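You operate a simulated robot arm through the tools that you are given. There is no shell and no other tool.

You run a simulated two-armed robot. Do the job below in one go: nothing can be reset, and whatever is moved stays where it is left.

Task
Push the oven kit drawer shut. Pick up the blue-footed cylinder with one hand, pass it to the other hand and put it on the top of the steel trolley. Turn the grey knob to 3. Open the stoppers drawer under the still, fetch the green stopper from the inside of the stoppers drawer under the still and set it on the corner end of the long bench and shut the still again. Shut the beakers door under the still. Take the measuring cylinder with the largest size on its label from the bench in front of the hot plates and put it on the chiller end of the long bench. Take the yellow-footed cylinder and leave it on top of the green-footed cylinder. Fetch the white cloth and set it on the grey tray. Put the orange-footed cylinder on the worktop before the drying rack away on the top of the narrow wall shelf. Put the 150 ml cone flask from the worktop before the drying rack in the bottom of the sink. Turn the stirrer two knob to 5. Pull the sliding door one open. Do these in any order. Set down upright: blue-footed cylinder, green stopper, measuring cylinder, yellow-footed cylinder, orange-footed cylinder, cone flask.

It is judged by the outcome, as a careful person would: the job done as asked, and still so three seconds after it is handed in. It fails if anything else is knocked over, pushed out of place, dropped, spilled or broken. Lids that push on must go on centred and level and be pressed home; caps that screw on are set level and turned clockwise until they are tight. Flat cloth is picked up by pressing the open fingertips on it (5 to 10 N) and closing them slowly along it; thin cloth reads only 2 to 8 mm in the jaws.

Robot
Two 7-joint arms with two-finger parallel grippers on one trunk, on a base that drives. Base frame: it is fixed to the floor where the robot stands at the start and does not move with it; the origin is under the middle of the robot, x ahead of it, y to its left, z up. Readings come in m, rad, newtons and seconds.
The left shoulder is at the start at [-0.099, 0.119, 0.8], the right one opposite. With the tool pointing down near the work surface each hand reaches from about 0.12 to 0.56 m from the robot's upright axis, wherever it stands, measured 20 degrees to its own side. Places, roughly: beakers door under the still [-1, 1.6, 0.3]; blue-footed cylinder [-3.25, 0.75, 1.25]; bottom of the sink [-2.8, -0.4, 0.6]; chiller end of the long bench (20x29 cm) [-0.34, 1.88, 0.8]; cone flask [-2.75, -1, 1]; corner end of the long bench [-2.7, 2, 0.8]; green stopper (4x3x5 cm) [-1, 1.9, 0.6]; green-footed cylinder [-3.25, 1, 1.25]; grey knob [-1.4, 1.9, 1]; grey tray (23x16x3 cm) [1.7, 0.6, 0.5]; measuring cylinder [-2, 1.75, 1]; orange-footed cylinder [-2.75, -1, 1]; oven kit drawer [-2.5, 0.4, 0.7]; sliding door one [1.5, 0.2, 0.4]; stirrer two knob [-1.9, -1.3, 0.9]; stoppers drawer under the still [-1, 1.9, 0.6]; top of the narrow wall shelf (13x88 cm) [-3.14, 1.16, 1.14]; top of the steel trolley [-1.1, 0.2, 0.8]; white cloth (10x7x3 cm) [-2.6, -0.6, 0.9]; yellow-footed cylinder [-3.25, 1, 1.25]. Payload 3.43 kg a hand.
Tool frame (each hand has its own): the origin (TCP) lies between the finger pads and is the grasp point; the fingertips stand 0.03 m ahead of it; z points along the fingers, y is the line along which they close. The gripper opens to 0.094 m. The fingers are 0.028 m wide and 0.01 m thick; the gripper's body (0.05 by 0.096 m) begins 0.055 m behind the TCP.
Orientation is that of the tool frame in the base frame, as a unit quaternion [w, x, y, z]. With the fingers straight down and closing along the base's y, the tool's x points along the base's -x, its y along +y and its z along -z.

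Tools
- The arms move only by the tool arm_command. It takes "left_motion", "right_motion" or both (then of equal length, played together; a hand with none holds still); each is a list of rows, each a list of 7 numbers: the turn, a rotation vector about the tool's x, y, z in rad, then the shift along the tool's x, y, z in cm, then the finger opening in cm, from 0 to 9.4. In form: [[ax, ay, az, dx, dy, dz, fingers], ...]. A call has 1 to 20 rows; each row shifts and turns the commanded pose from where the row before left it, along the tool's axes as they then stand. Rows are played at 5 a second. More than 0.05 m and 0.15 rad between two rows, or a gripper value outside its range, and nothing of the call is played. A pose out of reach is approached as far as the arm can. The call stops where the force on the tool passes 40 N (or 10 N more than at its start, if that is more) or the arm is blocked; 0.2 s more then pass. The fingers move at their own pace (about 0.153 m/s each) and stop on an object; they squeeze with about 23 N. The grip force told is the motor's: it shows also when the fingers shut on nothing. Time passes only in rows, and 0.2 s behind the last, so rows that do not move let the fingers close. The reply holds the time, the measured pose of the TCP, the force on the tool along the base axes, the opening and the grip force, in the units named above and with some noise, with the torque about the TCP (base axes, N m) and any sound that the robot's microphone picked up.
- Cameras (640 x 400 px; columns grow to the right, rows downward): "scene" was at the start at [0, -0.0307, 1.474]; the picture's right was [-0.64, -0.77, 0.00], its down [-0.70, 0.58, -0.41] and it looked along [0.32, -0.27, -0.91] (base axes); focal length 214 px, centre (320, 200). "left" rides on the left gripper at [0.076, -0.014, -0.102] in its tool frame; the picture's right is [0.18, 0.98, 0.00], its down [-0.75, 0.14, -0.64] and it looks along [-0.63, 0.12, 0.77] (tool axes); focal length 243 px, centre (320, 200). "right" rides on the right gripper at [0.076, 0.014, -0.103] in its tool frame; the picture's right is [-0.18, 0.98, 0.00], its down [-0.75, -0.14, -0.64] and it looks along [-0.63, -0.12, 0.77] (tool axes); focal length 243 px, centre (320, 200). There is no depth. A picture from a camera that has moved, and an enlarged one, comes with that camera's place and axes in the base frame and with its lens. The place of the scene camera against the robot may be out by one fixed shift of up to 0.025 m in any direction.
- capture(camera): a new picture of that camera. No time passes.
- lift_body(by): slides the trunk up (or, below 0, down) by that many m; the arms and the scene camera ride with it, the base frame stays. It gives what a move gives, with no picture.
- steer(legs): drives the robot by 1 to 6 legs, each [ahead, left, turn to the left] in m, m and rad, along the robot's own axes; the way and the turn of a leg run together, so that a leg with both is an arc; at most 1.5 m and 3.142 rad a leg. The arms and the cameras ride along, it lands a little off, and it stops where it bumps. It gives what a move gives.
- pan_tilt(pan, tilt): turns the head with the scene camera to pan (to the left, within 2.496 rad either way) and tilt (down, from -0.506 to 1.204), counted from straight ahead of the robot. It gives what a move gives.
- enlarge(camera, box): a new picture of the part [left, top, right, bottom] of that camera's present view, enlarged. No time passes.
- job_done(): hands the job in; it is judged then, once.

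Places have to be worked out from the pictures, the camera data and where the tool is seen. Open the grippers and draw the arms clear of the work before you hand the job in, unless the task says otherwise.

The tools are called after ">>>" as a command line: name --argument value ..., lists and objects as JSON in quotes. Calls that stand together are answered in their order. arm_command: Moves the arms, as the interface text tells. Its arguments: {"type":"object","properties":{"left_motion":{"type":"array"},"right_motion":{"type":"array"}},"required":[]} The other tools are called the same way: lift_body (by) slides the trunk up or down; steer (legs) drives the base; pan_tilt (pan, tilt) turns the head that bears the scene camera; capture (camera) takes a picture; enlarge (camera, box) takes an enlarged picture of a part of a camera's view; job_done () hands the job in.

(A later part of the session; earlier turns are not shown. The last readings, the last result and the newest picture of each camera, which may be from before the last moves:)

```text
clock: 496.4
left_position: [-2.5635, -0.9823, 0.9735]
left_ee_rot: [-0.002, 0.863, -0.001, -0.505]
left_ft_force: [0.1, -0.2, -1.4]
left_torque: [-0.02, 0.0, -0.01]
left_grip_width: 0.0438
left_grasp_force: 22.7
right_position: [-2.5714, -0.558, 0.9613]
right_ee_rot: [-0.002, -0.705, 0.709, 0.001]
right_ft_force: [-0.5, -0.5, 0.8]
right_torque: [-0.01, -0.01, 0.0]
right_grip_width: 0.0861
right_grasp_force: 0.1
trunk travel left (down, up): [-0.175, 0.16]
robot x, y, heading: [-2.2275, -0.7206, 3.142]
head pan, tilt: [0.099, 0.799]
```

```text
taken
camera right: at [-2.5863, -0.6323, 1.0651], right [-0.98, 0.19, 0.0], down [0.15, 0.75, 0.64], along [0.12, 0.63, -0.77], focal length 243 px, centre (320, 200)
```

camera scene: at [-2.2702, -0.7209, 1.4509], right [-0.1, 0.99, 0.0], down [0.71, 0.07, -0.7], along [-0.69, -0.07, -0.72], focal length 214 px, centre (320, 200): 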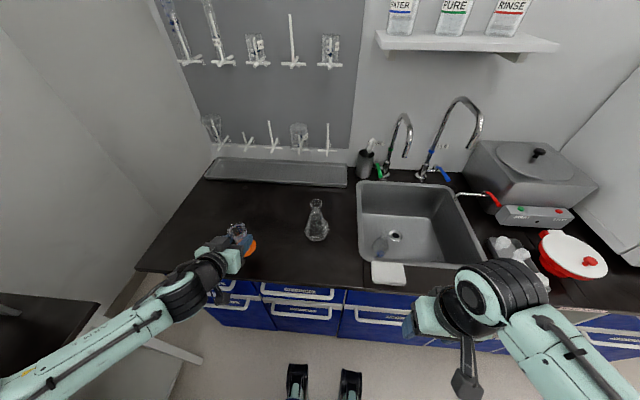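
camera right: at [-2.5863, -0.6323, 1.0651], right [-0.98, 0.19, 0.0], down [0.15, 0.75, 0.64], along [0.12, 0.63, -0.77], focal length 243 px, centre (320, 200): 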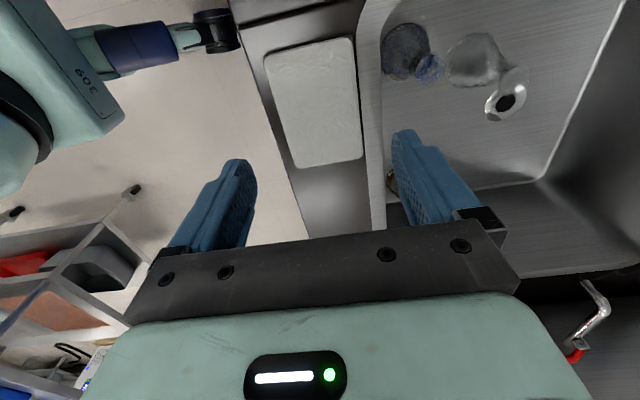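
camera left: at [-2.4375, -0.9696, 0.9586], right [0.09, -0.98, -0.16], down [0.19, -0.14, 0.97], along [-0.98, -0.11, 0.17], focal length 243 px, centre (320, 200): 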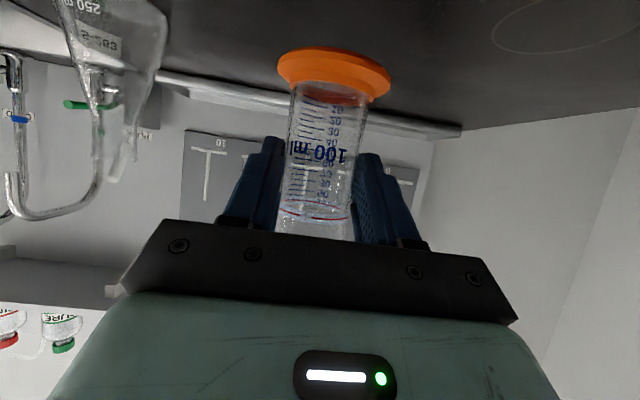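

The cloth sits centred between the fingers (front one outside the counter edge, rear one over the sink rim). I lower to just above the rim and close.

>>> arm_command --right_motion '[[0, 0, 0, 0, -0.1, 3, 8.6], [0, 0, 0, 0, 0, 3, 8.6], [0, 0, 0, 0, 0, 0.9, 8.6]]'

>>> capture --camera "right"

```text
clock: 497.2
left_position: [-2.5647, -0.9833, 0.9739]
left_ee_rot: [-0.002, 0.863, -0.001, -0.505]
left_ft_force: [-0.5, -0.6, -0.9]
left_torque: [0.01, -0.03, 0.02]
left_grip_width: 0.0437
left_grasp_force: 23.6
right_position: [-2.5689, -0.5569, 0.8935]
right_ee_rot: [0.001, 0.707, -0.707, -0.001]
right_ft_force: [-0.4, -0.4, -0.1]
right_torque: [0.0, 0.0, 0.0]
right_grip_width: 0.0861
right_grasp_force: 0.1
trunk travel left (down, up): [-0.175, 0.16]
robot x, y, heading: [-2.2287, -0.7241, 3.146]
head pan, tilt: [0.099, 0.799]
```

```text
taken
camera right: at [-2.5839, -0.6327, 0.9969], right [-0.98, 0.18, 0.0], down [0.14, 0.75, 0.64], along [0.12, 0.63, -0.77], focal length 243 px, centre (320, 200)
```

right: 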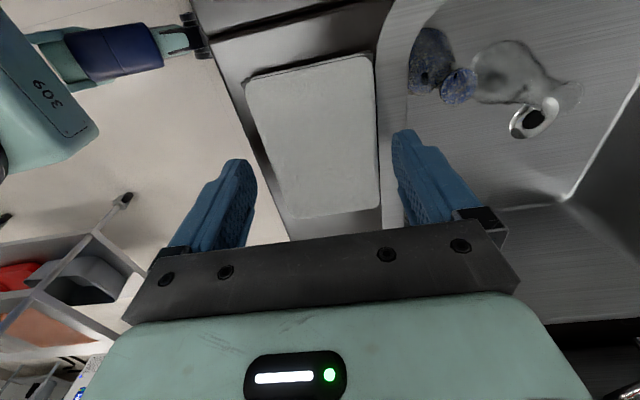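

Only ~8 mm overlap so far; I go a little lower, watching for contact.

>>> arm_command --right_motion '[[0, 0, 0, 0, 0, 0.4, 8.6]]'

>>> arm_command --right_motion '[[0, 0, 0, 0, 0, 0.4, 8.6]]'

```text
clock: 497.6
left_position: [-2.5641, -0.9826, 0.9743]
left_ee_rot: [-0.002, 0.863, -0.001, -0.504]
left_ft_force: [0.2, -0.6, -1.4]
left_torque: [0.02, -0.03, 0.02]
left_grip_width: 0.0436
left_grasp_force: 23.1
right_position: [-2.571, -0.5556, 0.8883]
right_ee_rot: [0.002, 0.707, -0.707, -0.001]
right_ft_force: [-0.7, -0.6, 0.0]
right_torque: [-0.02, 0.01, -0.04]
right_grip_width: 0.0864
right_grasp_force: 0.0
trunk travel left (down, up): [-0.175, 0.16]
robot x, y, heading: [-2.2266, -0.7238, 3.139]
head pan, tilt: [0.099, 0.799]
```

```text
clock: 498.0
left_position: [-2.5632, -0.982, 0.9749]
left_ee_rot: [-0.002, 0.863, -0.001, -0.505]
left_ft_force: [0.2, -0.4, -1.3]
left_torque: [0.0, 0.0, 0.01]
left_grip_width: 0.0438
left_grasp_force: 23.5
right_position: [-2.5706, -0.5564, 0.8844]
right_ee_rot: [0.002, 0.707, -0.707, -0.001]
right_ft_force: [-0.4, 0.0, -0.3]
right_torque: [0.04, 0.02, 0.01]
right_grip_width: 0.0856
right_grasp_force: 0.1
trunk travel left (down, up): [-0.175, 0.16]
robot x, y, heading: [-2.226, -0.7187, 3.14]
head pan, tilt: [0.099, 0.799]
```

Tips are now ~1.7 cm down the cloth's sides. I close slowly.

>>> arm_command --right_motion '[[0, 0, 0, 0, 0, 0, 7.6], [0, 0, 0, 0, 0, 0, 7], [0, 0, 0, 0, 0, 0, 6.5], [0, 0, 0, 0, 0, 0, 6], [0, 0, 0, 0, 0, 0, 5.5], [0, 0, 0, 0, 0, 0, 5], [0, 0, 0, 0, 0, 0, 5]]'

>>> capture --camera "right"

```text
clock: 499.6
left_position: [-2.565, -0.9821, 0.975]
left_ee_rot: [-0.002, 0.863, -0.002, -0.504]
left_ft_force: [0.2, 0.0, -1.5]
left_torque: [0.02, -0.04, 0.01]
left_grip_width: 0.0438
left_grasp_force: 23.3
right_position: [-2.5713, -0.5559, 0.8838]
right_ee_rot: [-0.002, -0.707, 0.708, 0.001]
right_ft_force: [0.3, 0.8, 0.3]
right_torque: [0.0, 0.0, -0.01]
right_grip_width: 0.064
right_grasp_force: 23.6
trunk travel left (down, up): [-0.175, 0.16]
robot x, y, heading: [-2.2309, -0.7179, 3.14]
head pan, tilt: [0.099, 0.799]
```

```text
taken
camera right: at [-2.5846, -0.6325, 0.9883], right [-0.98, 0.18, 0.0], down [0.14, 0.75, 0.64], along [0.12, 0.63, -0.77], focal length 243 px, centre (320, 200)
```

right: 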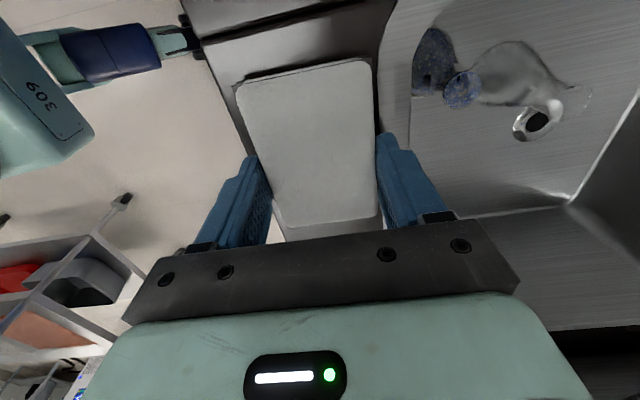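

Gripped at 64 mm with full force. I lift carefully.

>>> arm_command --right_motion '[[0, 0, 0, 0, 0, -0.5, 5], [0, 0, 0, 0, 0, -1, 4], [0, 0, 0, 0, 0, -1.5, 3], [0, 0, 0, 0, 0, -2, 3], [0, 0, 0, 0, 0, -3, 3], [0, 0, 0, 0, 0, -3, 3]]'

>>> capture --camera "right"

>>> enlarge --camera "scene" --box '[330, 200, 450, 300]'

```text
clock: 501.0
left_position: [-2.5642, -0.9828, 0.9745]
left_ee_rot: [-0.002, 0.864, -0.002, -0.504]
left_ft_force: [0.2, -0.4, -1.4]
left_torque: [0.0, 0.0, -0.01]
left_grip_width: 0.0437
left_grasp_force: 23.0
right_position: [-2.5711, -0.558, 0.9964]
right_ee_rot: [-0.001, -0.707, 0.707, 0.0]
right_ft_force: [1.3, -0.8, 0.1]
right_torque: [-0.02, 0.01, -0.02]
right_grip_width: 0.0639
right_grasp_force: 22.4
trunk travel left (down, up): [-0.175, 0.16]
robot x, y, heading: [-2.2253, -0.7223, 3.142]
head pan, tilt: [0.099, 0.799]
```

```text
taken
camera right: at [-2.5854, -0.6343, 1.1004], right [-0.98, 0.18, 0.0], down [0.14, 0.75, 0.64], along [0.12, 0.63, -0.77], focal length 243 px, centre (320, 200)
```

right: 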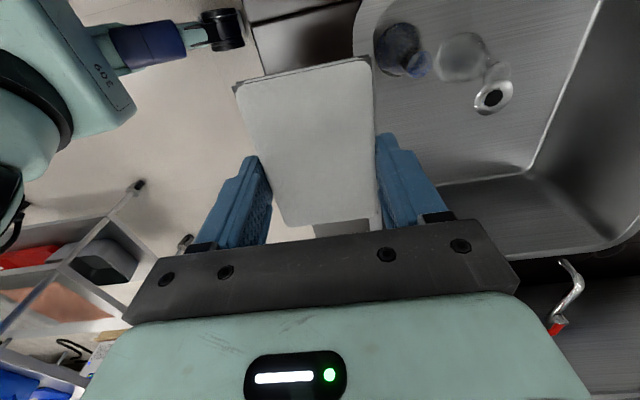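

```text
4.00 times, centred on (390, 250) of scene
camera zoom: at [-2.2704, -0.7209, 1.4509], right [-0.1, 1.0, 0.0], down [0.71, 0.07, -0.7], along [-0.69, -0.07, -0.72], focal length 858 px, centre (40, 0)
```

zoom: 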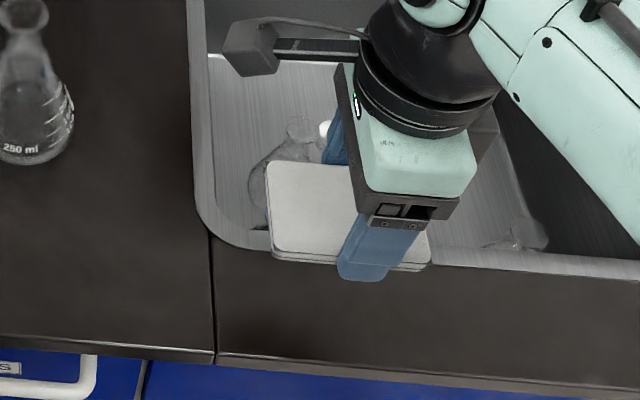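

The cloth came up intact in the right hand. I pull both hands back, raise the trunk, and drive north past the trolley to the shelf.

>>> arm_command --right_motion '[[0, 0, 0, 0, -4, -1, 3], [0, 0, 0, 0, -4, 0, 3], [0, 0, 0, 0, -4, 0, 3], [0, 0, 0, 0, -4, 0, 3]]'

>>> steer --legs '[[-0.2, 0, 0], [0, -0.9, 0], [0, -0.88, 0]]'

>>> lift_body --by 0.16

>>> pan_tilt --pan 0.1 --tilt 0.5

>>> capture --camera "scene"

```text
clock: 502.0
left_position: [-2.5636, -0.9824, 0.9751]
left_ee_rot: [-0.002, 0.863, -0.001, -0.505]
left_ft_force: [0.8, -0.1, -1.5]
left_torque: [-0.01, 0.0, 0.04]
left_grip_width: 0.0437
left_grasp_force: 22.5
right_position: [-2.4102, -0.5554, 1.0029]
right_ee_rot: [-0.002, -0.707, 0.707, 0.0]
right_ft_force: [0.8, -0.3, -1.4]
right_torque: [-0.02, 0.01, 0.01]
right_grip_width: 0.064
right_grasp_force: 22.9
trunk travel left (down, up): [-0.175, 0.16]
robot x, y, heading: [-2.2285, -0.7199, 3.143]
head pan, tilt: [0.099, 0.799]
```

```text
clock: 519.4
left_position: [-2.366, 0.8284, 0.9739]
left_ee_rot: [0.002, 0.863, 0.006, -0.505]
left_ft_force: [-0.1, 0.7, -1.6]
left_torque: [-0.01, -0.01, 0.01]
left_grip_width: 0.044
left_grasp_force: 23.1
right_position: [-2.2186, 1.2569, 1.0042]
right_ee_rot: [0.002, 0.713, -0.701, 0.0]
right_ft_force: [-0.3, 1.1, -1.0]
right_torque: [-0.02, -0.03, -0.01]
right_grip_width: 0.0641
right_grasp_force: 22.7
trunk travel left (down, up): [-0.175, 0.16]
robot x, y, heading: [-2.0309, 1.0961, -3.121]
head pan, tilt: [0.099, 0.799]
```

```text
clock: 521.3
left_position: [-2.3643, 0.8288, 1.135]
left_ee_rot: [0.001, 0.864, 0.005, -0.504]
left_ft_force: [0.2, 0.3, -1.0]
left_torque: [0.01, -0.01, -0.03]
left_grip_width: 0.0436
left_grasp_force: 23.7
right_position: [-2.2184, 1.2575, 1.1631]
right_ee_rot: [0.002, 0.712, -0.702, 0.0]
right_ft_force: [0.4, -0.4, 0.0]
right_torque: [-0.04, 0.0, -0.02]
right_grip_width: 0.0638
right_grasp_force: 22.7
trunk travel left (down, up): [-0.335, 0.0]
robot x, y, heading: [-2.0278, 1.0975, -3.13]
head pan, tilt: [0.099, 0.799]
```

```text
clock: 522.1
left_position: [-2.366, 0.8284, 1.1347]
left_ee_rot: [0.002, 0.863, 0.006, -0.505]
left_ft_force: [-0.4, -0.4, -1.1]
left_torque: [0.0, -0.02, -0.01]
left_grip_width: 0.0435
left_grasp_force: 22.7
right_position: [-2.2179, 1.2567, 1.1636]
right_ee_rot: [0.002, 0.713, -0.701, -0.001]
right_ft_force: [-0.2, 0.7, -0.9]
right_torque: [0.01, 0.02, -0.01]
right_grip_width: 0.0639
right_grasp_force: 22.6
trunk travel left (down, up): [-0.335, 0.0]
robot x, y, heading: [-2.034, 1.0997, -3.134]
head pan, tilt: [0.099, 0.499]
```

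```text
taken
camera scene: at [-2.0809, 1.0946, 1.6395], right [-0.12, 0.99, 0.0], down [0.48, 0.06, -0.88], along [-0.87, -0.1, -0.48], focal length 214 px, centre (320, 200)
```

scene: 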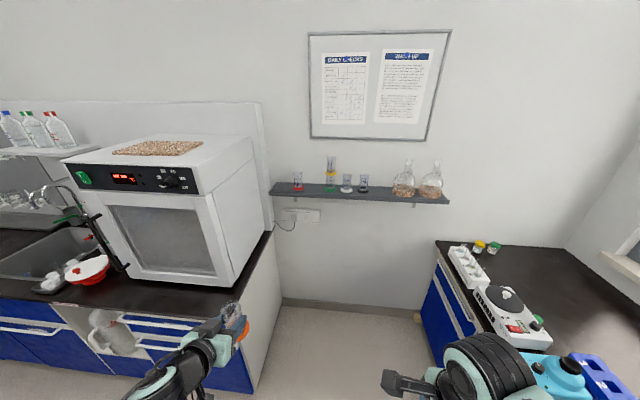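

The stack and the rest look fine. I raise the left hand and drive to the same stance I used for blue.

>>> arm_command --left_motion '[[0, 0, 0, -3.3, 0, -1.9, 0], [0, 0, 0, -3.3, 0, -1.9, 0], [0, 0, 0, -3.3, 0, -1.9, 0]]'

>>> steer --legs '[[0.57, 0.04, -0.008]]'

>>> pan_tilt --pan 0.7 --tilt 0.6

>>> capture --camera "left"

>>> capture --camera "scene"

```text
clock: 522.9
left_position: [-2.3641, 0.829, 1.2497]
left_ee_rot: [0.002, 0.864, 0.006, -0.504]
left_ft_force: [-0.9, 0.2, -2.0]
left_torque: [0.0, -0.02, 0.05]
left_grip_width: 0.0438
left_grasp_force: 23.2
right_position: [-2.2192, 1.2575, 1.1643]
right_ee_rot: [0.002, 0.713, -0.701, -0.001]
right_ft_force: [-0.7, -0.4, -0.5]
right_torque: [0.01, -0.01, -0.02]
right_grip_width: 0.0638
right_grasp_force: 22.7
trunk travel left (down, up): [-0.335, 0.0]
robot x, y, heading: [-2.035, 1.0955, -3.124]
head pan, tilt: [0.099, 0.499]
```

```text
clock: 526.1
left_position: [-2.9263, 0.7835, 1.2493]
left_ee_rot: [0.001, 0.864, 0.004, -0.504]
left_ft_force: [-0.3, -0.1, -1.3]
left_torque: [-0.02, -0.05, 0.01]
left_grip_width: 0.0436
left_grasp_force: 22.9
right_position: [-2.7768, 1.2105, 1.1641]
right_ee_rot: [0.001, 0.711, -0.704, 0.0]
right_ft_force: [0.1, -0.2, -0.1]
right_torque: [0.0, 0.02, 0.0]
right_grip_width: 0.064
right_grasp_force: 22.8
trunk travel left (down, up): [-0.335, 0.0]
robot x, y, heading: [-2.5932, 1.0491, -3.132]
head pan, tilt: [0.099, 0.499]
```

```text
clock: 527.1
left_position: [-2.9255, 0.7838, 1.2495]
left_ee_rot: [0.0, 0.863, 0.003, -0.505]
left_ft_force: [-0.1, 0.2, -0.5]
left_torque: [0.05, -0.06, -0.05]
left_grip_width: 0.044
left_grasp_force: 22.7
right_position: [-2.7783, 1.212, 1.1636]
right_ee_rot: [0.002, 0.71, -0.705, -0.001]
right_ft_force: [-0.5, 0.4, -0.5]
right_torque: [-0.02, -0.01, -0.01]
right_grip_width: 0.0639
right_grasp_force: 22.6
trunk travel left (down, up): [-0.335, 0.0]
robot x, y, heading: [-2.588, 1.0511, -3.132]
head pan, tilt: [0.7, 0.6]
```

```text
taken
camera left: at [-2.7997, 0.7981, 1.2332], right [0.1, -0.98, -0.16], down [0.19, -0.14, 0.97], along [-0.98, -0.12, 0.17], focal length 243 px, centre (320, 200)
```

left: 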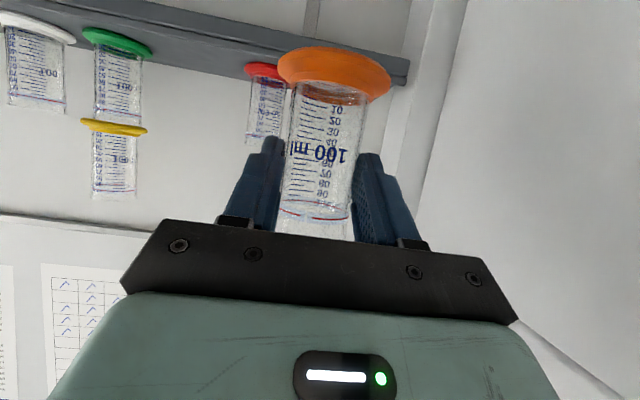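

```text
taken
camera scene: at [-2.6177, 0.9999, 1.6305], right [-0.65, 0.76, 0.0], down [0.43, 0.37, -0.83], along [-0.63, -0.54, -0.56], focal length 214 px, centre (320, 200)
```

scene: 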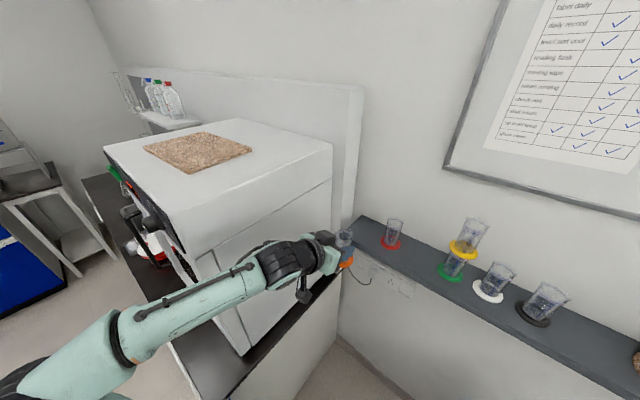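

I nudge ahead 2.5 cm, align in y, and move the orange cylinder over blue's old place.

>>> steer --legs '[[0.025, 0, 0]]'

>>> arm_command --left_motion '[[0, 0, 0, 0, 1.5, 0, 0], [0, 0, 0, 0, 1.5, 0, 0], [0, 0, 0, -1.5, 0, 2.9, 0], [0, 0, 0, -1.5, 0, 2.9, 0], [0, 0, 0, -1.5, 0, 2.9, 0]]'

>>> capture --camera "left"

>>> enlarge --camera "scene" --box '[310, 190, 420, 290]'

```text
clock: 527.9
left_position: [-2.9466, 0.7822, 1.2496]
left_ee_rot: [0.0, 0.863, 0.003, -0.505]
left_ft_force: [-0.2, -0.5, -1.4]
left_torque: [0.0, -0.01, 0.03]
left_grip_width: 0.0437
left_grasp_force: 22.8
right_position: [-2.7974, 1.211, 1.1634]
right_ee_rot: [0.003, 0.71, -0.704, -0.001]
right_ft_force: [0.9, 0.1, -0.6]
right_torque: [-0.04, 0.03, 0.0]
right_grip_width: 0.064
right_grasp_force: 22.9
trunk travel left (down, up): [-0.335, 0.0]
robot x, y, heading: [-2.614, 1.0492, -3.129]
head pan, tilt: [0.7, 0.6]
```

```text
clock: 529.1
left_position: [-3.0472, 0.7542, 1.2481]
left_ee_rot: [0.0, 0.863, 0.004, -0.505]
left_ft_force: [-0.4, 0.2, -1.6]
left_torque: [0.01, -0.03, -0.01]
left_grip_width: 0.0438
left_grasp_force: 23.0
right_position: [-2.8016, 1.2119, 1.1635]
right_ee_rot: [0.002, 0.71, -0.704, -0.001]
right_ft_force: [0.0, 0.1, -0.3]
right_torque: [-0.01, 0.01, 0.02]
right_grip_width: 0.0641
right_grasp_force: 22.8
trunk travel left (down, up): [-0.335, 0.0]
robot x, y, heading: [-2.6154, 1.0466, -3.131]
head pan, tilt: [0.7, 0.6]
```

```text
taken
camera left: at [-2.921, 0.7678, 1.2313], right [0.1, -0.98, -0.16], down [0.19, -0.14, 0.97], along [-0.98, -0.13, 0.17], focal length 243 px, centre (320, 200)
```

left: 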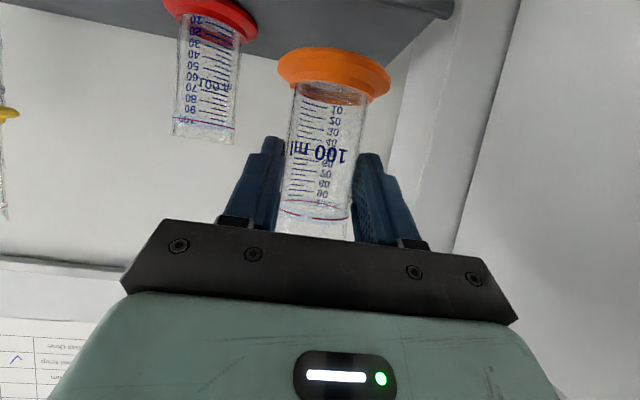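

```text
4.00 times, centred on (365, 240) of scene
camera zoom: at [-2.6424, 0.9998, 1.6305], right [-0.65, 0.76, 0.0], down [0.43, 0.37, -0.82], along [-0.63, -0.54, -0.57], focal length 858 px, centre (140, 40)
```

zoom: 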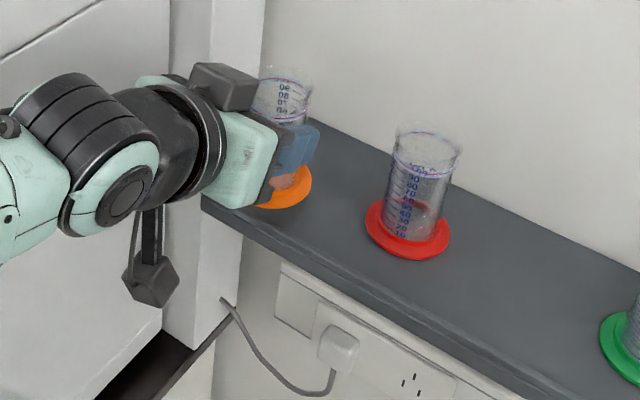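

On course with no contact. I go the remaining 6.5 cm and then lower.

>>> arm_command --left_motion '[[0, 0, 0, -1.6, 0, 2.83, 0], [0, 0, 0, -1.6, 0, 2.83, 0]]'

>>> arm_command --left_motion '[[0, 0, 0, 1.3, 0, 0.74, 0], [0, 0, 0, 1.0, 0, 0.57, 0]]'

>>> capture --camera "left"

>>> enlarge --camera "scene" --box '[310, 190, 420, 290]'

```text
clock: 529.7
left_position: [-3.1135, 0.7518, 1.2454]
left_ee_rot: [0.0, 0.863, 0.003, -0.504]
left_ft_force: [-0.6, 1.3, -1.0]
left_torque: [-0.02, -0.03, 0.0]
left_grip_width: 0.0439
left_grasp_force: 22.9
right_position: [-2.8024, 1.2114, 1.1634]
right_ee_rot: [0.001, 0.71, -0.704, 0.0]
right_ft_force: [0.7, 0.6, -0.6]
right_torque: [-0.02, 0.01, 0.03]
right_grip_width: 0.0641
right_grasp_force: 22.9
trunk travel left (down, up): [-0.335, 0.0]
robot x, y, heading: [-2.6136, 1.0488, -3.127]
head pan, tilt: [0.7, 0.6]
```

```text
clock: 530.3
left_position: [-3.1125, 0.7518, 1.2194]
left_ee_rot: [0.0, 0.863, 0.003, -0.505]
left_ft_force: [-0.6, 0.0, -1.1]
left_torque: [0.0, -0.02, 0.0]
left_grip_width: 0.0436
left_grasp_force: 23.2
right_position: [-2.8011, 1.2113, 1.163]
right_ee_rot: [0.002, 0.71, -0.704, -0.001]
right_ft_force: [-0.5, -0.2, -0.5]
right_torque: [-0.02, -0.02, -0.01]
right_grip_width: 0.0641
right_grasp_force: 23.4
trunk travel left (down, up): [-0.335, 0.0]
robot x, y, heading: [-2.6178, 1.0487, -3.134]
head pan, tilt: [0.7, 0.6]
```

```text
taken
camera left: at [-2.9859, 0.7664, 1.2031], right [0.1, -0.98, -0.16], down [0.19, -0.14, 0.97], along [-0.98, -0.12, 0.17], focal length 243 px, centre (320, 200)
```

left: 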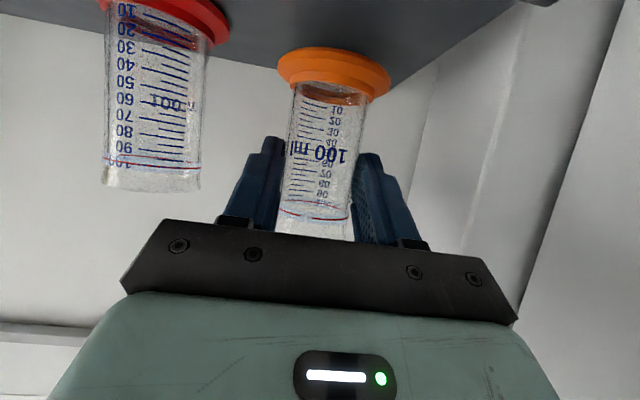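

```text
4.00 times, centred on (365, 240) of scene
camera zoom: at [-2.6412, 0.9995, 1.6305], right [-0.65, 0.76, 0.0], down [0.43, 0.37, -0.82], along [-0.63, -0.54, -0.57], focal length 858 px, centre (140, 40)
```

zoom: 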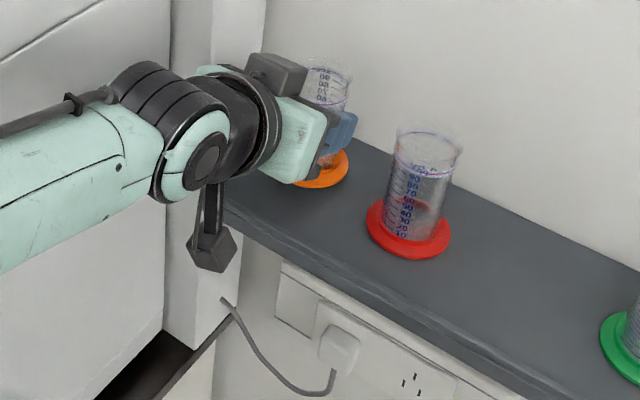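

The foot is close to the shelf's left end, so I shift 1 cm inward (and 5 mm deeper) and lower gently.

>>> arm_command --left_motion '[[0, 0, 0, -0.25, -1.0, 0.44, 0], [0, 0, 0, 0.7, 0, 0.39, 0]]'

>>> arm_command --left_motion '[[0, 0, 0, 0.35, 0, 0.2, 0]]'

>>> arm_command --left_motion '[[0, 0, 0, 0.26, 0, 0.15, 0]]'

```text
clock: 530.9
left_position: [-3.1185, 0.7615, 1.2111]
left_ee_rot: [0.0, 0.864, 0.003, -0.504]
left_ft_force: [0.4, -0.4, -1.2]
left_torque: [0.02, -0.05, -0.01]
left_grip_width: 0.0435
left_grasp_force: 23.3
right_position: [-2.8013, 1.2105, 1.1634]
right_ee_rot: [0.002, 0.71, -0.704, 0.0]
right_ft_force: [0.2, 0.1, -0.1]
right_torque: [0.03, -0.01, 0.01]
right_grip_width: 0.0638
right_grasp_force: 23.1
trunk travel left (down, up): [-0.335, 0.0]
robot x, y, heading: [-2.6149, 1.0514, -3.137]
head pan, tilt: [0.7, 0.6]
```

```text
clock: 531.3
left_position: [-3.1184, 0.762, 1.2082]
left_ee_rot: [-0.001, 0.863, 0.003, -0.505]
left_ft_force: [0.2, -0.4, -1.2]
left_torque: [0.03, -0.02, 0.01]
left_grip_width: 0.0437
left_grasp_force: 23.2
right_position: [-2.8013, 1.2116, 1.1629]
right_ee_rot: [0.001, 0.71, -0.704, 0.0]
right_ft_force: [-0.2, -0.3, 0.0]
right_torque: [0.02, 0.02, -0.02]
right_grip_width: 0.0638
right_grasp_force: 23.0
trunk travel left (down, up): [-0.335, 0.0]
robot x, y, heading: [-2.6169, 1.0482, -3.129]
head pan, tilt: [0.7, 0.6]
```

```text
clock: 531.7
left_position: [-3.1177, 0.7624, 1.2045]
left_ee_rot: [0.0, 0.863, 0.002, -0.506]
left_ft_force: [0.1, -0.4, 0.7]
left_torque: [0.02, -0.04, -0.01]
left_grip_width: 0.0435
left_grasp_force: 22.6
right_position: [-2.8014, 1.2122, 1.1645]
right_ee_rot: [0.002, 0.71, -0.704, 0.0]
right_ft_force: [0.1, -0.4, -1.4]
right_torque: [-0.01, 0.01, 0.02]
right_grip_width: 0.0639
right_grasp_force: 23.3
trunk travel left (down, up): [-0.335, 0.0]
robot x, y, heading: [-2.6149, 1.0474, -3.138]
head pan, tilt: [0.7, 0.6]
```

Touchdown starting (force turned positive). One more millimetre, then I open.

>>> arm_command --left_motion '[[0, 0, 0, 0.13, 0, 0.07, 0]]'

>>> arm_command --left_motion '[[0, 0, 0, 0, 0, 0, 4.6], [0, 0, 0, 0, 0, 0, 5.2], [0, 0, 0, 0, 0, 0, 6.2], [0, 0, 0, 0, 0, 0, 6.8]]'

>>> capture --camera "left"

```text
clock: 532.1
left_position: [-3.1177, 0.761, 1.2042]
left_ee_rot: [0.0, 0.862, 0.003, -0.506]
left_ft_force: [-2.1, -0.9, 4.5]
left_torque: [-0.03, 0.06, 0.03]
left_grip_width: 0.0437
left_grasp_force: 23.1
right_position: [-2.8018, 1.2121, 1.1646]
right_ee_rot: [0.002, 0.711, -0.704, 0.0]
right_ft_force: [0.0, 0.2, -0.7]
right_torque: [0.0, -0.03, -0.01]
right_grip_width: 0.064
right_grasp_force: 23.2
trunk travel left (down, up): [-0.335, 0.0]
robot x, y, heading: [-2.6158, 1.0476, -3.135]
head pan, tilt: [0.7, 0.6]
```

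```text
clock: 533.1
left_position: [-3.1163, 0.7625, 1.2038]
left_ee_rot: [-0.001, 0.863, 0.002, -0.505]
left_ft_force: [0.8, 0.4, -0.8]
left_torque: [-0.01, 0.02, -0.01]
left_grip_width: 0.068
left_grasp_force: 0.1
right_position: [-2.8016, 1.2114, 1.1641]
right_ee_rot: [0.002, 0.71, -0.704, 0.0]
right_ft_force: [1.1, 0.4, -1.3]
right_torque: [0.0, -0.02, 0.0]
right_grip_width: 0.0637
right_grasp_force: 23.1
trunk travel left (down, up): [-0.335, 0.0]
robot x, y, heading: [-2.6162, 1.0488, -3.131]
head pan, tilt: [0.7, 0.6]
```

```text
taken
camera left: at [-2.9903, 0.7764, 1.187], right [0.1, -0.98, -0.16], down [0.19, -0.14, 0.97], along [-0.98, -0.12, 0.17], focal length 243 px, centre (320, 200)
```

left: 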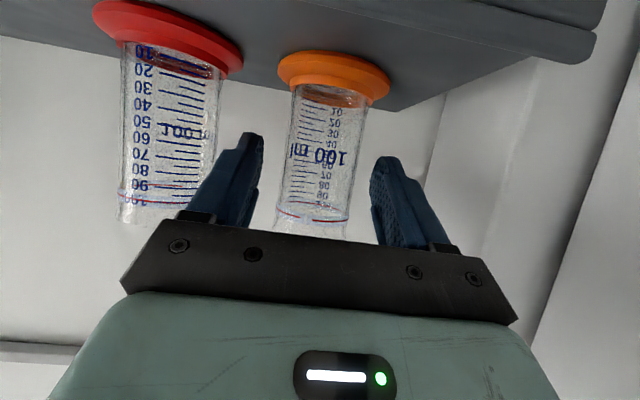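

Orange stands on the shelf. I withdraw the hand straight back.

>>> arm_command --left_motion '[[0, 0, 0, 1.0, 0, -1.75, 6.8], [0, 0, 0, 1.48, 0, -2.61, 6.8], [0, 0, 0, 1.48, 0, -2.61, 6.8], [0, 0, 0, 1.48, 0, -2.61, 6.8], [0, 0, 0, 1.48, -1, -2.61, 6.8], [0, 0, 0, 1.48, -2, -2.61, 6.8]]'

>>> enlarge --camera "scene" --box '[310, 190, 540, 330]'

>>> capture --camera "left"

```text
clock: 534.5
left_position: [-2.9479, 0.7951, 1.2049]
left_ee_rot: [0.001, 0.863, 0.004, -0.505]
left_ft_force: [-0.2, 0.5, 0.5]
left_torque: [-0.02, 0.02, 0.0]
left_grip_width: 0.0682
left_grasp_force: 0.1
right_position: [-2.8003, 1.2124, 1.1634]
right_ee_rot: [0.002, 0.71, -0.704, -0.002]
right_ft_force: [-0.2, -0.5, 0.0]
right_torque: [-0.01, 0.0, 0.04]
right_grip_width: 0.0638
right_grasp_force: 23.1
trunk travel left (down, up): [-0.335, 0.0]
robot x, y, heading: [-2.617, 1.0473, -3.135]
head pan, tilt: [0.7, 0.6]
```

```text
2.78 times, centred on (425, 260) of scene
camera zoom: at [-2.6397, 1.0004, 1.6305], right [-0.65, 0.76, 0.0], down [0.43, 0.37, -0.83], along [-0.63, -0.54, -0.56], focal length 597 px, centre (28, 33)
```

zoom: 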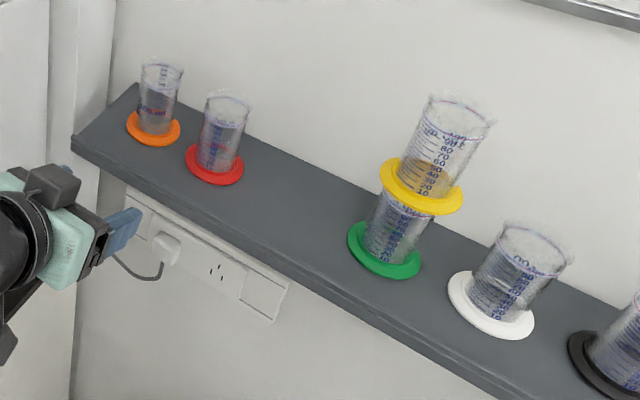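

```text
taken
camera left: at [-2.8216, 0.8099, 1.1878], right [0.1, -0.98, -0.16], down [0.19, -0.14, 0.97], along [-0.98, -0.12, 0.17], focal length 243 px, centre (320, 200)
```

left: 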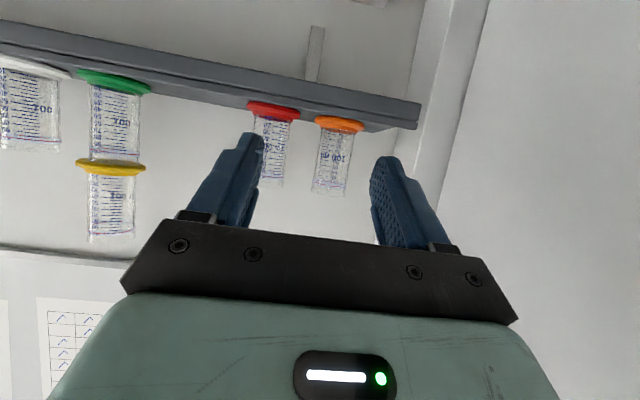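

The shelf is in order. Last item: the cloth to the grey tray. I reverse along the aisle to the east side and turn around.

>>> steer --legs '[[-0.3, 0, 0], [-1.1, 0, 0], [-1.15, 0, 0], [0, 0, 3.13]]'

>>> pan_tilt --pan 0.0 --tilt 0.5

>>> capture --camera "scene"

```text
clock: 554.3
left_position: [0.2303, 1.2105, 1.2037]
left_ee_rot: [0.504, 0.028, 0.863, -0.017]
left_ft_force: [-0.7, 0.5, -0.5]
left_torque: [-0.01, 0.01, -0.02]
left_grip_width: 0.0681
left_grasp_force: 0.1
right_position: [0.0526, 0.8063, 1.1637]
right_ee_rot: [0.0, 0.729, 0.684, 0.003]
right_ft_force: [-0.5, -0.3, -0.2]
right_torque: [0.01, 0.02, 0.03]
right_grip_width: 0.064
right_grasp_force: 23.1
trunk travel left (down, up): [-0.335, 0.0]
robot x, y, heading: [-0.1248, 0.9855, -0.063]
head pan, tilt: [0.7, 0.6]
```

```text
clock: 555.4
left_position: [0.2309, 1.2116, 1.2048]
left_ee_rot: [0.505, 0.028, 0.863, -0.017]
left_ft_force: [0.5, 1.0, 0.6]
left_torque: [0.01, 0.01, 0.0]
left_grip_width: 0.0681
left_grasp_force: 0.2
right_position: [0.0521, 0.806, 1.1643]
right_ee_rot: [0.0, 0.729, 0.684, 0.002]
right_ft_force: [-0.8, 1.1, 1.1]
right_torque: [-0.01, 0.02, 0.03]
right_grip_width: 0.064
right_grasp_force: 23.6
trunk travel left (down, up): [-0.335, 0.0]
robot x, y, heading: [-0.1227, 0.9846, -0.065]
head pan, tilt: [0.0, 0.499]
```

```text
taken
camera scene: at [-0.0771, 0.987, 1.6396], right [-0.06, -1.0, 0.0], down [-0.48, 0.03, -0.88], along [0.88, -0.05, -0.48], focal length 214 px, centre (320, 200)
```

scene: 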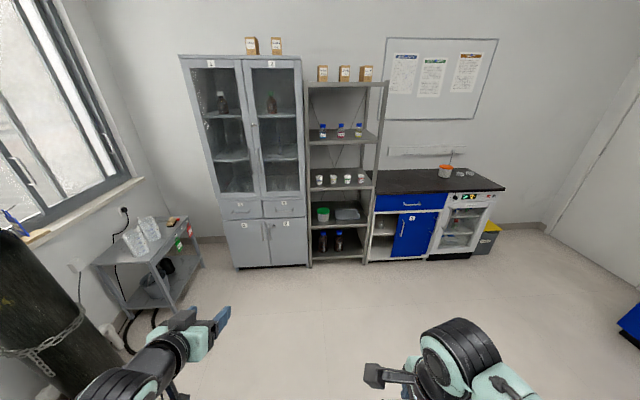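

Sliding door one is still open and the rack with the grey tray is ahead. I drive up to the cabinet beside the rack, where I can re-grip the cloth for a low forward insertion.

>>> steer --legs '[[0, 0, 0.065], [0.6, -0.3, 0], [0.45, -0.35, 0]]'

>>> pan_tilt --pan 0.0 --tilt 0.8

>>> capture --camera "scene"

```text
clock: 562.7
left_position: [1.2691, 0.6126, 1.205]
left_ee_rot: [0.504, -0.003, 0.864, 0.0]
left_ft_force: [0.4, -0.1, -0.3]
left_torque: [-0.02, 0.0, -0.01]
left_grip_width: 0.0682
left_grasp_force: 0.0
right_position: [1.1211, 0.1946, 1.1637]
right_ee_rot: [0.001, 0.703, 0.711, 0.002]
right_ft_force: [0.4, 0.3, -1.0]
right_torque: [0.0, -0.01, -0.02]
right_grip_width: 0.0642
right_grasp_force: 23.1
trunk travel left (down, up): [-0.335, 0.0]
robot x, y, heading: [0.9364, 0.3579, 0.013]
head pan, tilt: [0.0, 0.499]
```

```text
clock: 563.5
left_position: [1.2696, 0.6125, 1.2043]
left_ee_rot: [0.506, -0.003, 0.863, 0.0]
left_ft_force: [0.3, -0.6, -0.1]
left_torque: [0.01, -0.03, 0.0]
left_grip_width: 0.0682
left_grasp_force: 0.0
right_position: [1.123, 0.195, 1.163]
right_ee_rot: [0.001, 0.704, 0.71, 0.002]
right_ft_force: [-0.8, 0.1, -1.2]
right_torque: [0.01, -0.01, -0.01]
right_grip_width: 0.064
right_grasp_force: 23.3
trunk travel left (down, up): [-0.335, 0.0]
robot x, y, heading: [0.9374, 0.3578, 0.009]
head pan, tilt: [0.0, 0.799]
```

```text
taken
camera scene: at [0.97, 0.3652, 1.6137], right [0.01, -1.0, 0.0], down [-0.72, -0.01, -0.7], along [0.7, 0.01, -0.72], focal length 214 px, centre (320, 200)
```

scene: 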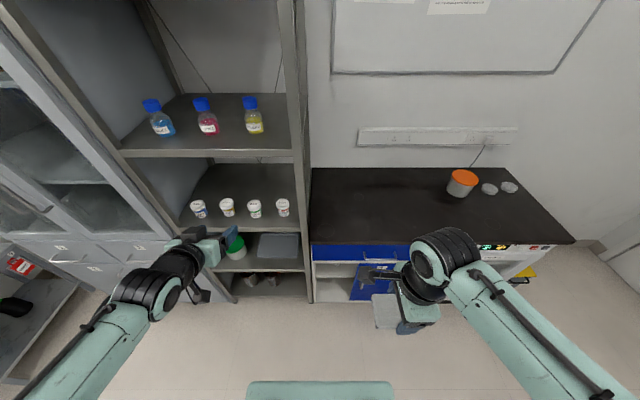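

I turn the right hand back to neutral yaw (cloth's short side sideways), drive a bit closer and lower the trunk.

>>> arm_command --right_motion '[[0, 0, -0.143, 0, 0, 0, 3], [0, 0, -0.143, 0, 0, 0, 3], [0, 0, -0.143, 0, 0, 0, 3], [0, 0, -0.143, 0, 0, 0, 3], [0, 0, -0.143, 0, 0, 0, 3], [0, 0, -0.143, 0, 0, 0, 3], [0, 0, -0.143, 0, 0, 0, 3], [0, 0, -0.143, 0, 0, 0, 3], [0, 0, -0.143, 0, 0, 0, 3], [0, 0, -0.143, 0, 0, 0, 3], [0, 0, -0.141, 0, 0, 0, 3]]'

>>> lift_body --by -0.1

>>> steer --legs '[[0.13, -0.03, -0.01]]'

>>> capture --camera "right"

```text
clock: 565.9
left_position: [1.2705, 0.6103, 1.2045]
left_ee_rot: [0.506, -0.004, 0.863, 0.001]
left_ft_force: [-0.2, 0.0, -0.7]
left_torque: [-0.01, 0.04, 0.02]
left_grip_width: 0.0682
left_grasp_force: 0.2
right_position: [1.1217, 0.1949, 1.1647]
right_ee_rot: [0.001, -0.007, 1.0, 0.001]
right_ft_force: [-0.5, 0.4, -1.6]
right_torque: [-0.04, 0.02, -0.05]
right_grip_width: 0.064
right_grasp_force: 22.8
trunk travel left (down, up): [-0.335, 0.0]
robot x, y, heading: [0.9339, 0.3575, 0.007]
head pan, tilt: [0.0, 0.799]
```

```text
clock: 567.2
left_position: [1.2706, 0.6117, 1.1043]
left_ee_rot: [0.504, -0.003, 0.863, 0.0]
left_ft_force: [-0.1, -0.3, -0.4]
left_torque: [0.03, 0.01, 0.0]
left_grip_width: 0.0679
left_grasp_force: 0.0
right_position: [1.1226, 0.1957, 1.0632]
right_ee_rot: [0.001, -0.005, 1.0, 0.001]
right_ft_force: [0.2, -0.3, 0.0]
right_torque: [-0.01, 0.01, 0.01]
right_grip_width: 0.0638
right_grasp_force: 23.1
trunk travel left (down, up): [-0.235, 0.1]
robot x, y, heading: [0.9364, 0.3581, 0.016]
head pan, tilt: [0.0, 0.799]
```

```text
clock: 568.5
left_position: [1.4015, 0.5788, 1.1043]
left_ee_rot: [0.504, 0.001, 0.863, -0.002]
left_ft_force: [0.8, 0.3, -0.1]
left_torque: [-0.01, 0.02, -0.01]
left_grip_width: 0.0682
left_grasp_force: 0.2
right_position: [1.2466, 0.1646, 1.0631]
right_ee_rot: [0.001, 0.001, 1.0, 0.001]
right_ft_force: [0.3, 0.2, -0.2]
right_torque: [0.02, 0.03, 0.0]
right_grip_width: 0.0639
right_grasp_force: 23.4
trunk travel left (down, up): [-0.235, 0.1]
robot x, y, heading: [1.0678, 0.3285, 0.0]
head pan, tilt: [0.0, 0.799]
```

```text
taken
camera right: at [1.1716, 0.1783, 1.167], right [0.19, 0.98, 0.0], down [0.75, -0.14, 0.64], along [0.63, -0.12, -0.76], focal length 243 px, centre (320, 200)
```

right: 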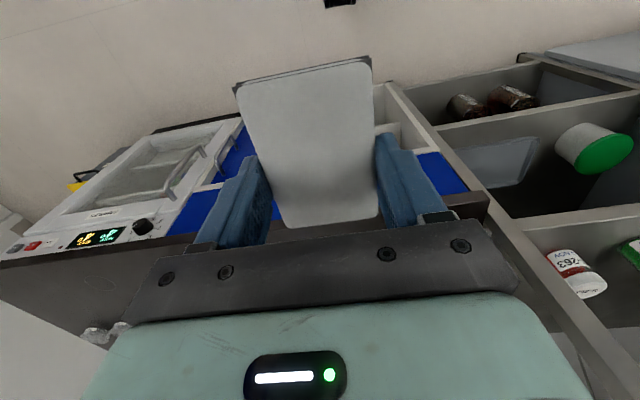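

I move the cloth forward over the counter's free left part.

>>> arm_command --right_motion '[[0, 0, 0, -4, 0.3, 0, 3], [0, 0, 0, -4, 0.3, 0, 3], [0, 0, 0, -4, 0.3, 0, 3], [0, 0, 0, -4, 0.3, 0, 3], [0, 0, 0, -4, 0.3, 0, 3], [0, 0, 0, -4, 0, 2, 3], [0, 0, 0, -4, 0, 2, 3], [0, 0, 0, -2.5, 0, 2, 3]]'

>>> capture --camera "right"

>>> capture --camera "scene"

```text
clock: 570.3
left_position: [1.4002, 0.5785, 1.1042]
left_ee_rot: [0.504, 0.001, 0.864, -0.003]
left_ft_force: [0.4, 0.1, -1.1]
left_torque: [0.04, 0.0, 0.02]
left_grip_width: 0.0678
left_grasp_force: 0.1
right_position: [1.5551, 0.1781, 1.0049]
right_ee_rot: [0.002, 0.0, 1.0, 0.0]
right_ft_force: [0.8, -0.1, -0.6]
right_torque: [-0.03, 0.01, -0.02]
right_grip_width: 0.0639
right_grasp_force: 22.9
trunk travel left (down, up): [-0.235, 0.1]
robot x, y, heading: [1.0648, 0.3287, -0.002]
head pan, tilt: [0.0, 0.799]
```

```text
taken
camera right: at [1.4788, 0.1924, 1.1084], right [0.18, 0.98, 0.0], down [0.75, -0.14, 0.64], along [0.63, -0.12, -0.77], focal length 243 px, centre (320, 200)
```

right: 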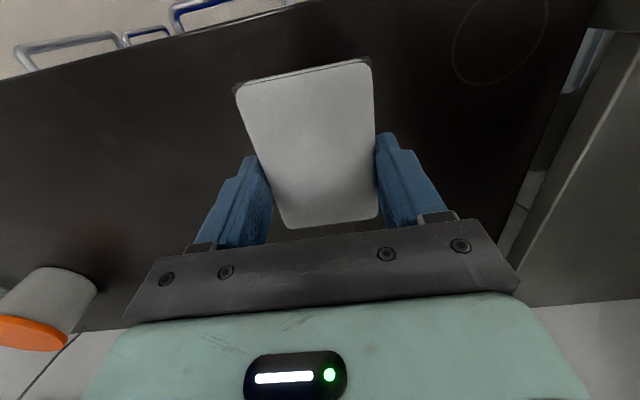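

```text
taken
camera scene: at [1.0993, 0.3363, 1.5088], right [0.0, -1.0, 0.0], down [-0.72, 0.0, -0.7], along [0.7, 0.0, -0.72], focal length 214 px, centre (320, 200)
```

scene: 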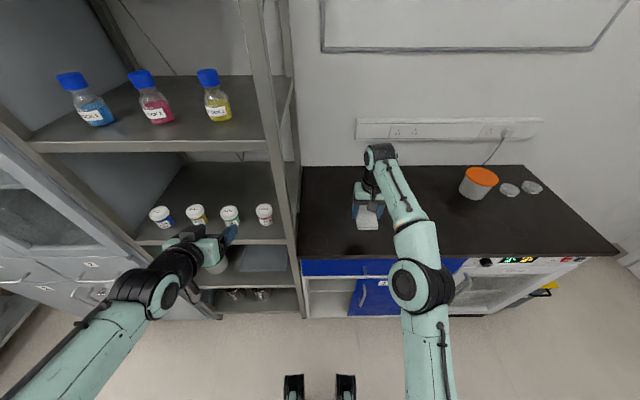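

Clear counter below. I lower the cloth onto it.

>>> arm_command --right_motion '[[0, 0, 0, 0, 0, 4, 3], [0, 0, 0, 0, 0, 4, 3], [0, 0, 0, 0, 0, 3, 3]]'

>>> arm_command --right_motion '[[0, 0, 0, 0, 0, 0.8, 3], [0, 0, 0, 0, 0, 0.6, 3]]'

>>> arm_command --right_motion '[[0, 0, 0, 0, 0, 0.5, 3]]'

```text
clock: 571.1
left_position: [1.4008, 0.5788, 1.1049]
left_ee_rot: [0.505, 0.002, 0.863, -0.002]
left_ft_force: [-1.3, -0.1, 0.2]
left_torque: [-0.02, -0.01, -0.01]
left_grip_width: 0.0682
left_grasp_force: 0.0
right_position: [1.5532, 0.18, 0.894]
right_ee_rot: [0.002, 0.001, 1.0, 0.0]
right_ft_force: [0.3, 0.5, -0.9]
right_torque: [-0.01, 0.01, 0.0]
right_grip_width: 0.0639
right_grasp_force: 23.1
trunk travel left (down, up): [-0.235, 0.1]
robot x, y, heading: [1.0669, 0.3305, -0.001]
head pan, tilt: [0.0, 0.799]
```

```text
clock: 571.7
left_position: [1.3995, 0.58, 1.1044]
left_ee_rot: [0.505, 0.001, 0.863, -0.002]
left_ft_force: [0.0, 0.0, -0.6]
left_torque: [0.0, -0.03, -0.01]
left_grip_width: 0.0681
left_grasp_force: 0.1
right_position: [1.5545, 0.1817, 0.8911]
right_ee_rot: [0.01, 0.002, 1.0, 0.002]
right_ft_force: [-4.9, 0.2, 9.9]
right_torque: [-0.14, 0.03, -0.05]
right_grip_width: 0.0642
right_grasp_force: 23.7
trunk travel left (down, up): [-0.235, 0.1]
robot x, y, heading: [1.0639, 0.3288, -0.001]
head pan, tilt: [0.0, 0.799]
stopped in row 2 (right hand): the force on the tool passed its limit at 46 N (the readings are from after the stop); the commanded pose is now the measured one
```

```text
clock: 572.2
left_position: [1.399, 0.5796, 1.1042]
left_ee_rot: [0.505, 0.002, 0.863, -0.003]
left_ft_force: [0.3, -0.4, 0.1]
left_torque: [-0.01, 0.0, 0.02]
left_grip_width: 0.0681
left_grasp_force: 0.1
right_position: [1.5554, 0.1809, 0.8906]
right_ee_rot: [0.015, 0.003, 1.0, 0.001]
right_ft_force: [-6.6, -0.4, 12.0]
right_torque: [-0.4, 0.5, -0.24]
right_grip_width: 0.064
right_grasp_force: 22.1
trunk travel left (down, up): [-0.235, 0.1]
robot x, y, heading: [1.0626, 0.33, 0.002]
head pan, tilt: [0.0, 0.799]
stopped in row 1 (right hand): the force on the tool passed its limit at 43 N (the readings are from after the stop); the commanded pose is now the measured one
```

The cloth is on the counter (z≈0.86). I release it and raise the right hand away.

>>> arm_command --right_motion '[[0.0, -0.02, 0, 0, 0, -0.1, 7], [0, 0, 0, 0, 0, 0, 8.5], [0, 0, 0, 0, 0, 0, 9], [0, 0, 0, 0, 0, -3, 9], [0, 0, 0, 0, 0, -4, 9], [0, 0, 0, 3, 0, -3, 9], [0, 0, 0, 4, 0, 0, 8], [0, 0, 0, 4, 0, 0, 6], [0, 0, 0, 4, 0, 0, 6], [0, 0, 0, 4, 0, 0, 6], [0, 0, 0, 4, 0, 0, 6]]'

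>>> capture --camera "scene"

>>> enlarge --camera "scene" --box '[320, 180, 420, 260]'

```text
clock: 574.6
left_position: [1.4005, 0.5793, 1.1039]
left_ee_rot: [0.506, 0.001, 0.863, -0.002]
left_ft_force: [0.2, -0.8, -0.2]
left_torque: [-0.02, -0.01, -0.02]
left_grip_width: 0.0682
left_grasp_force: 0.0
right_position: [1.3199, 0.1818, 0.9802]
right_ee_rot: [0.025, 0.003, 1.0, 0.001]
right_ft_force: [0.5, -0.2, 0.2]
right_torque: [0.01, -0.02, 0.01]
right_grip_width: 0.06
right_grasp_force: 0.0
trunk travel left (down, up): [-0.235, 0.1]
robot x, y, heading: [1.0621, 0.3266, -0.003]
head pan, tilt: [0.0, 0.799]
```

```text
taken
camera scene: at [1.0972, 0.3359, 1.5088], right [0.0, -1.0, 0.0], down [-0.72, 0.0, -0.7], along [0.7, 0.0, -0.72], focal length 214 px, centre (320, 200)
```

scene: 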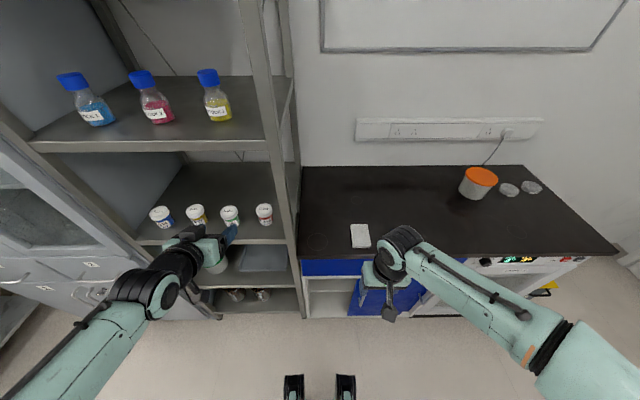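

```text
5.00 times, centred on (370, 220) of scene
camera zoom: at [1.0972, 0.3359, 1.5088], right [0.0, -1.0, 0.0], down [-0.72, 0.0, -0.7], along [0.7, 0.0, -0.72], focal length 1072 px, centre (70, 100)
```

zoom: 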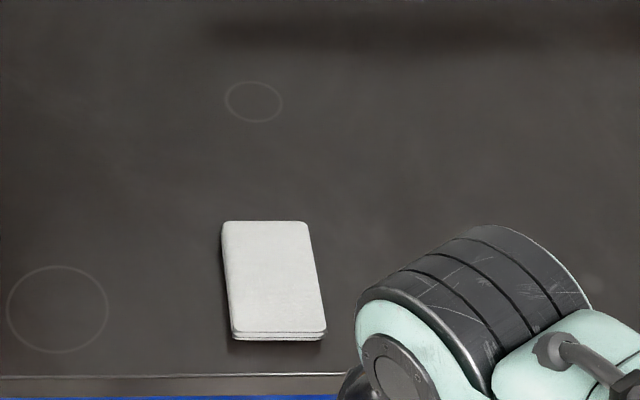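

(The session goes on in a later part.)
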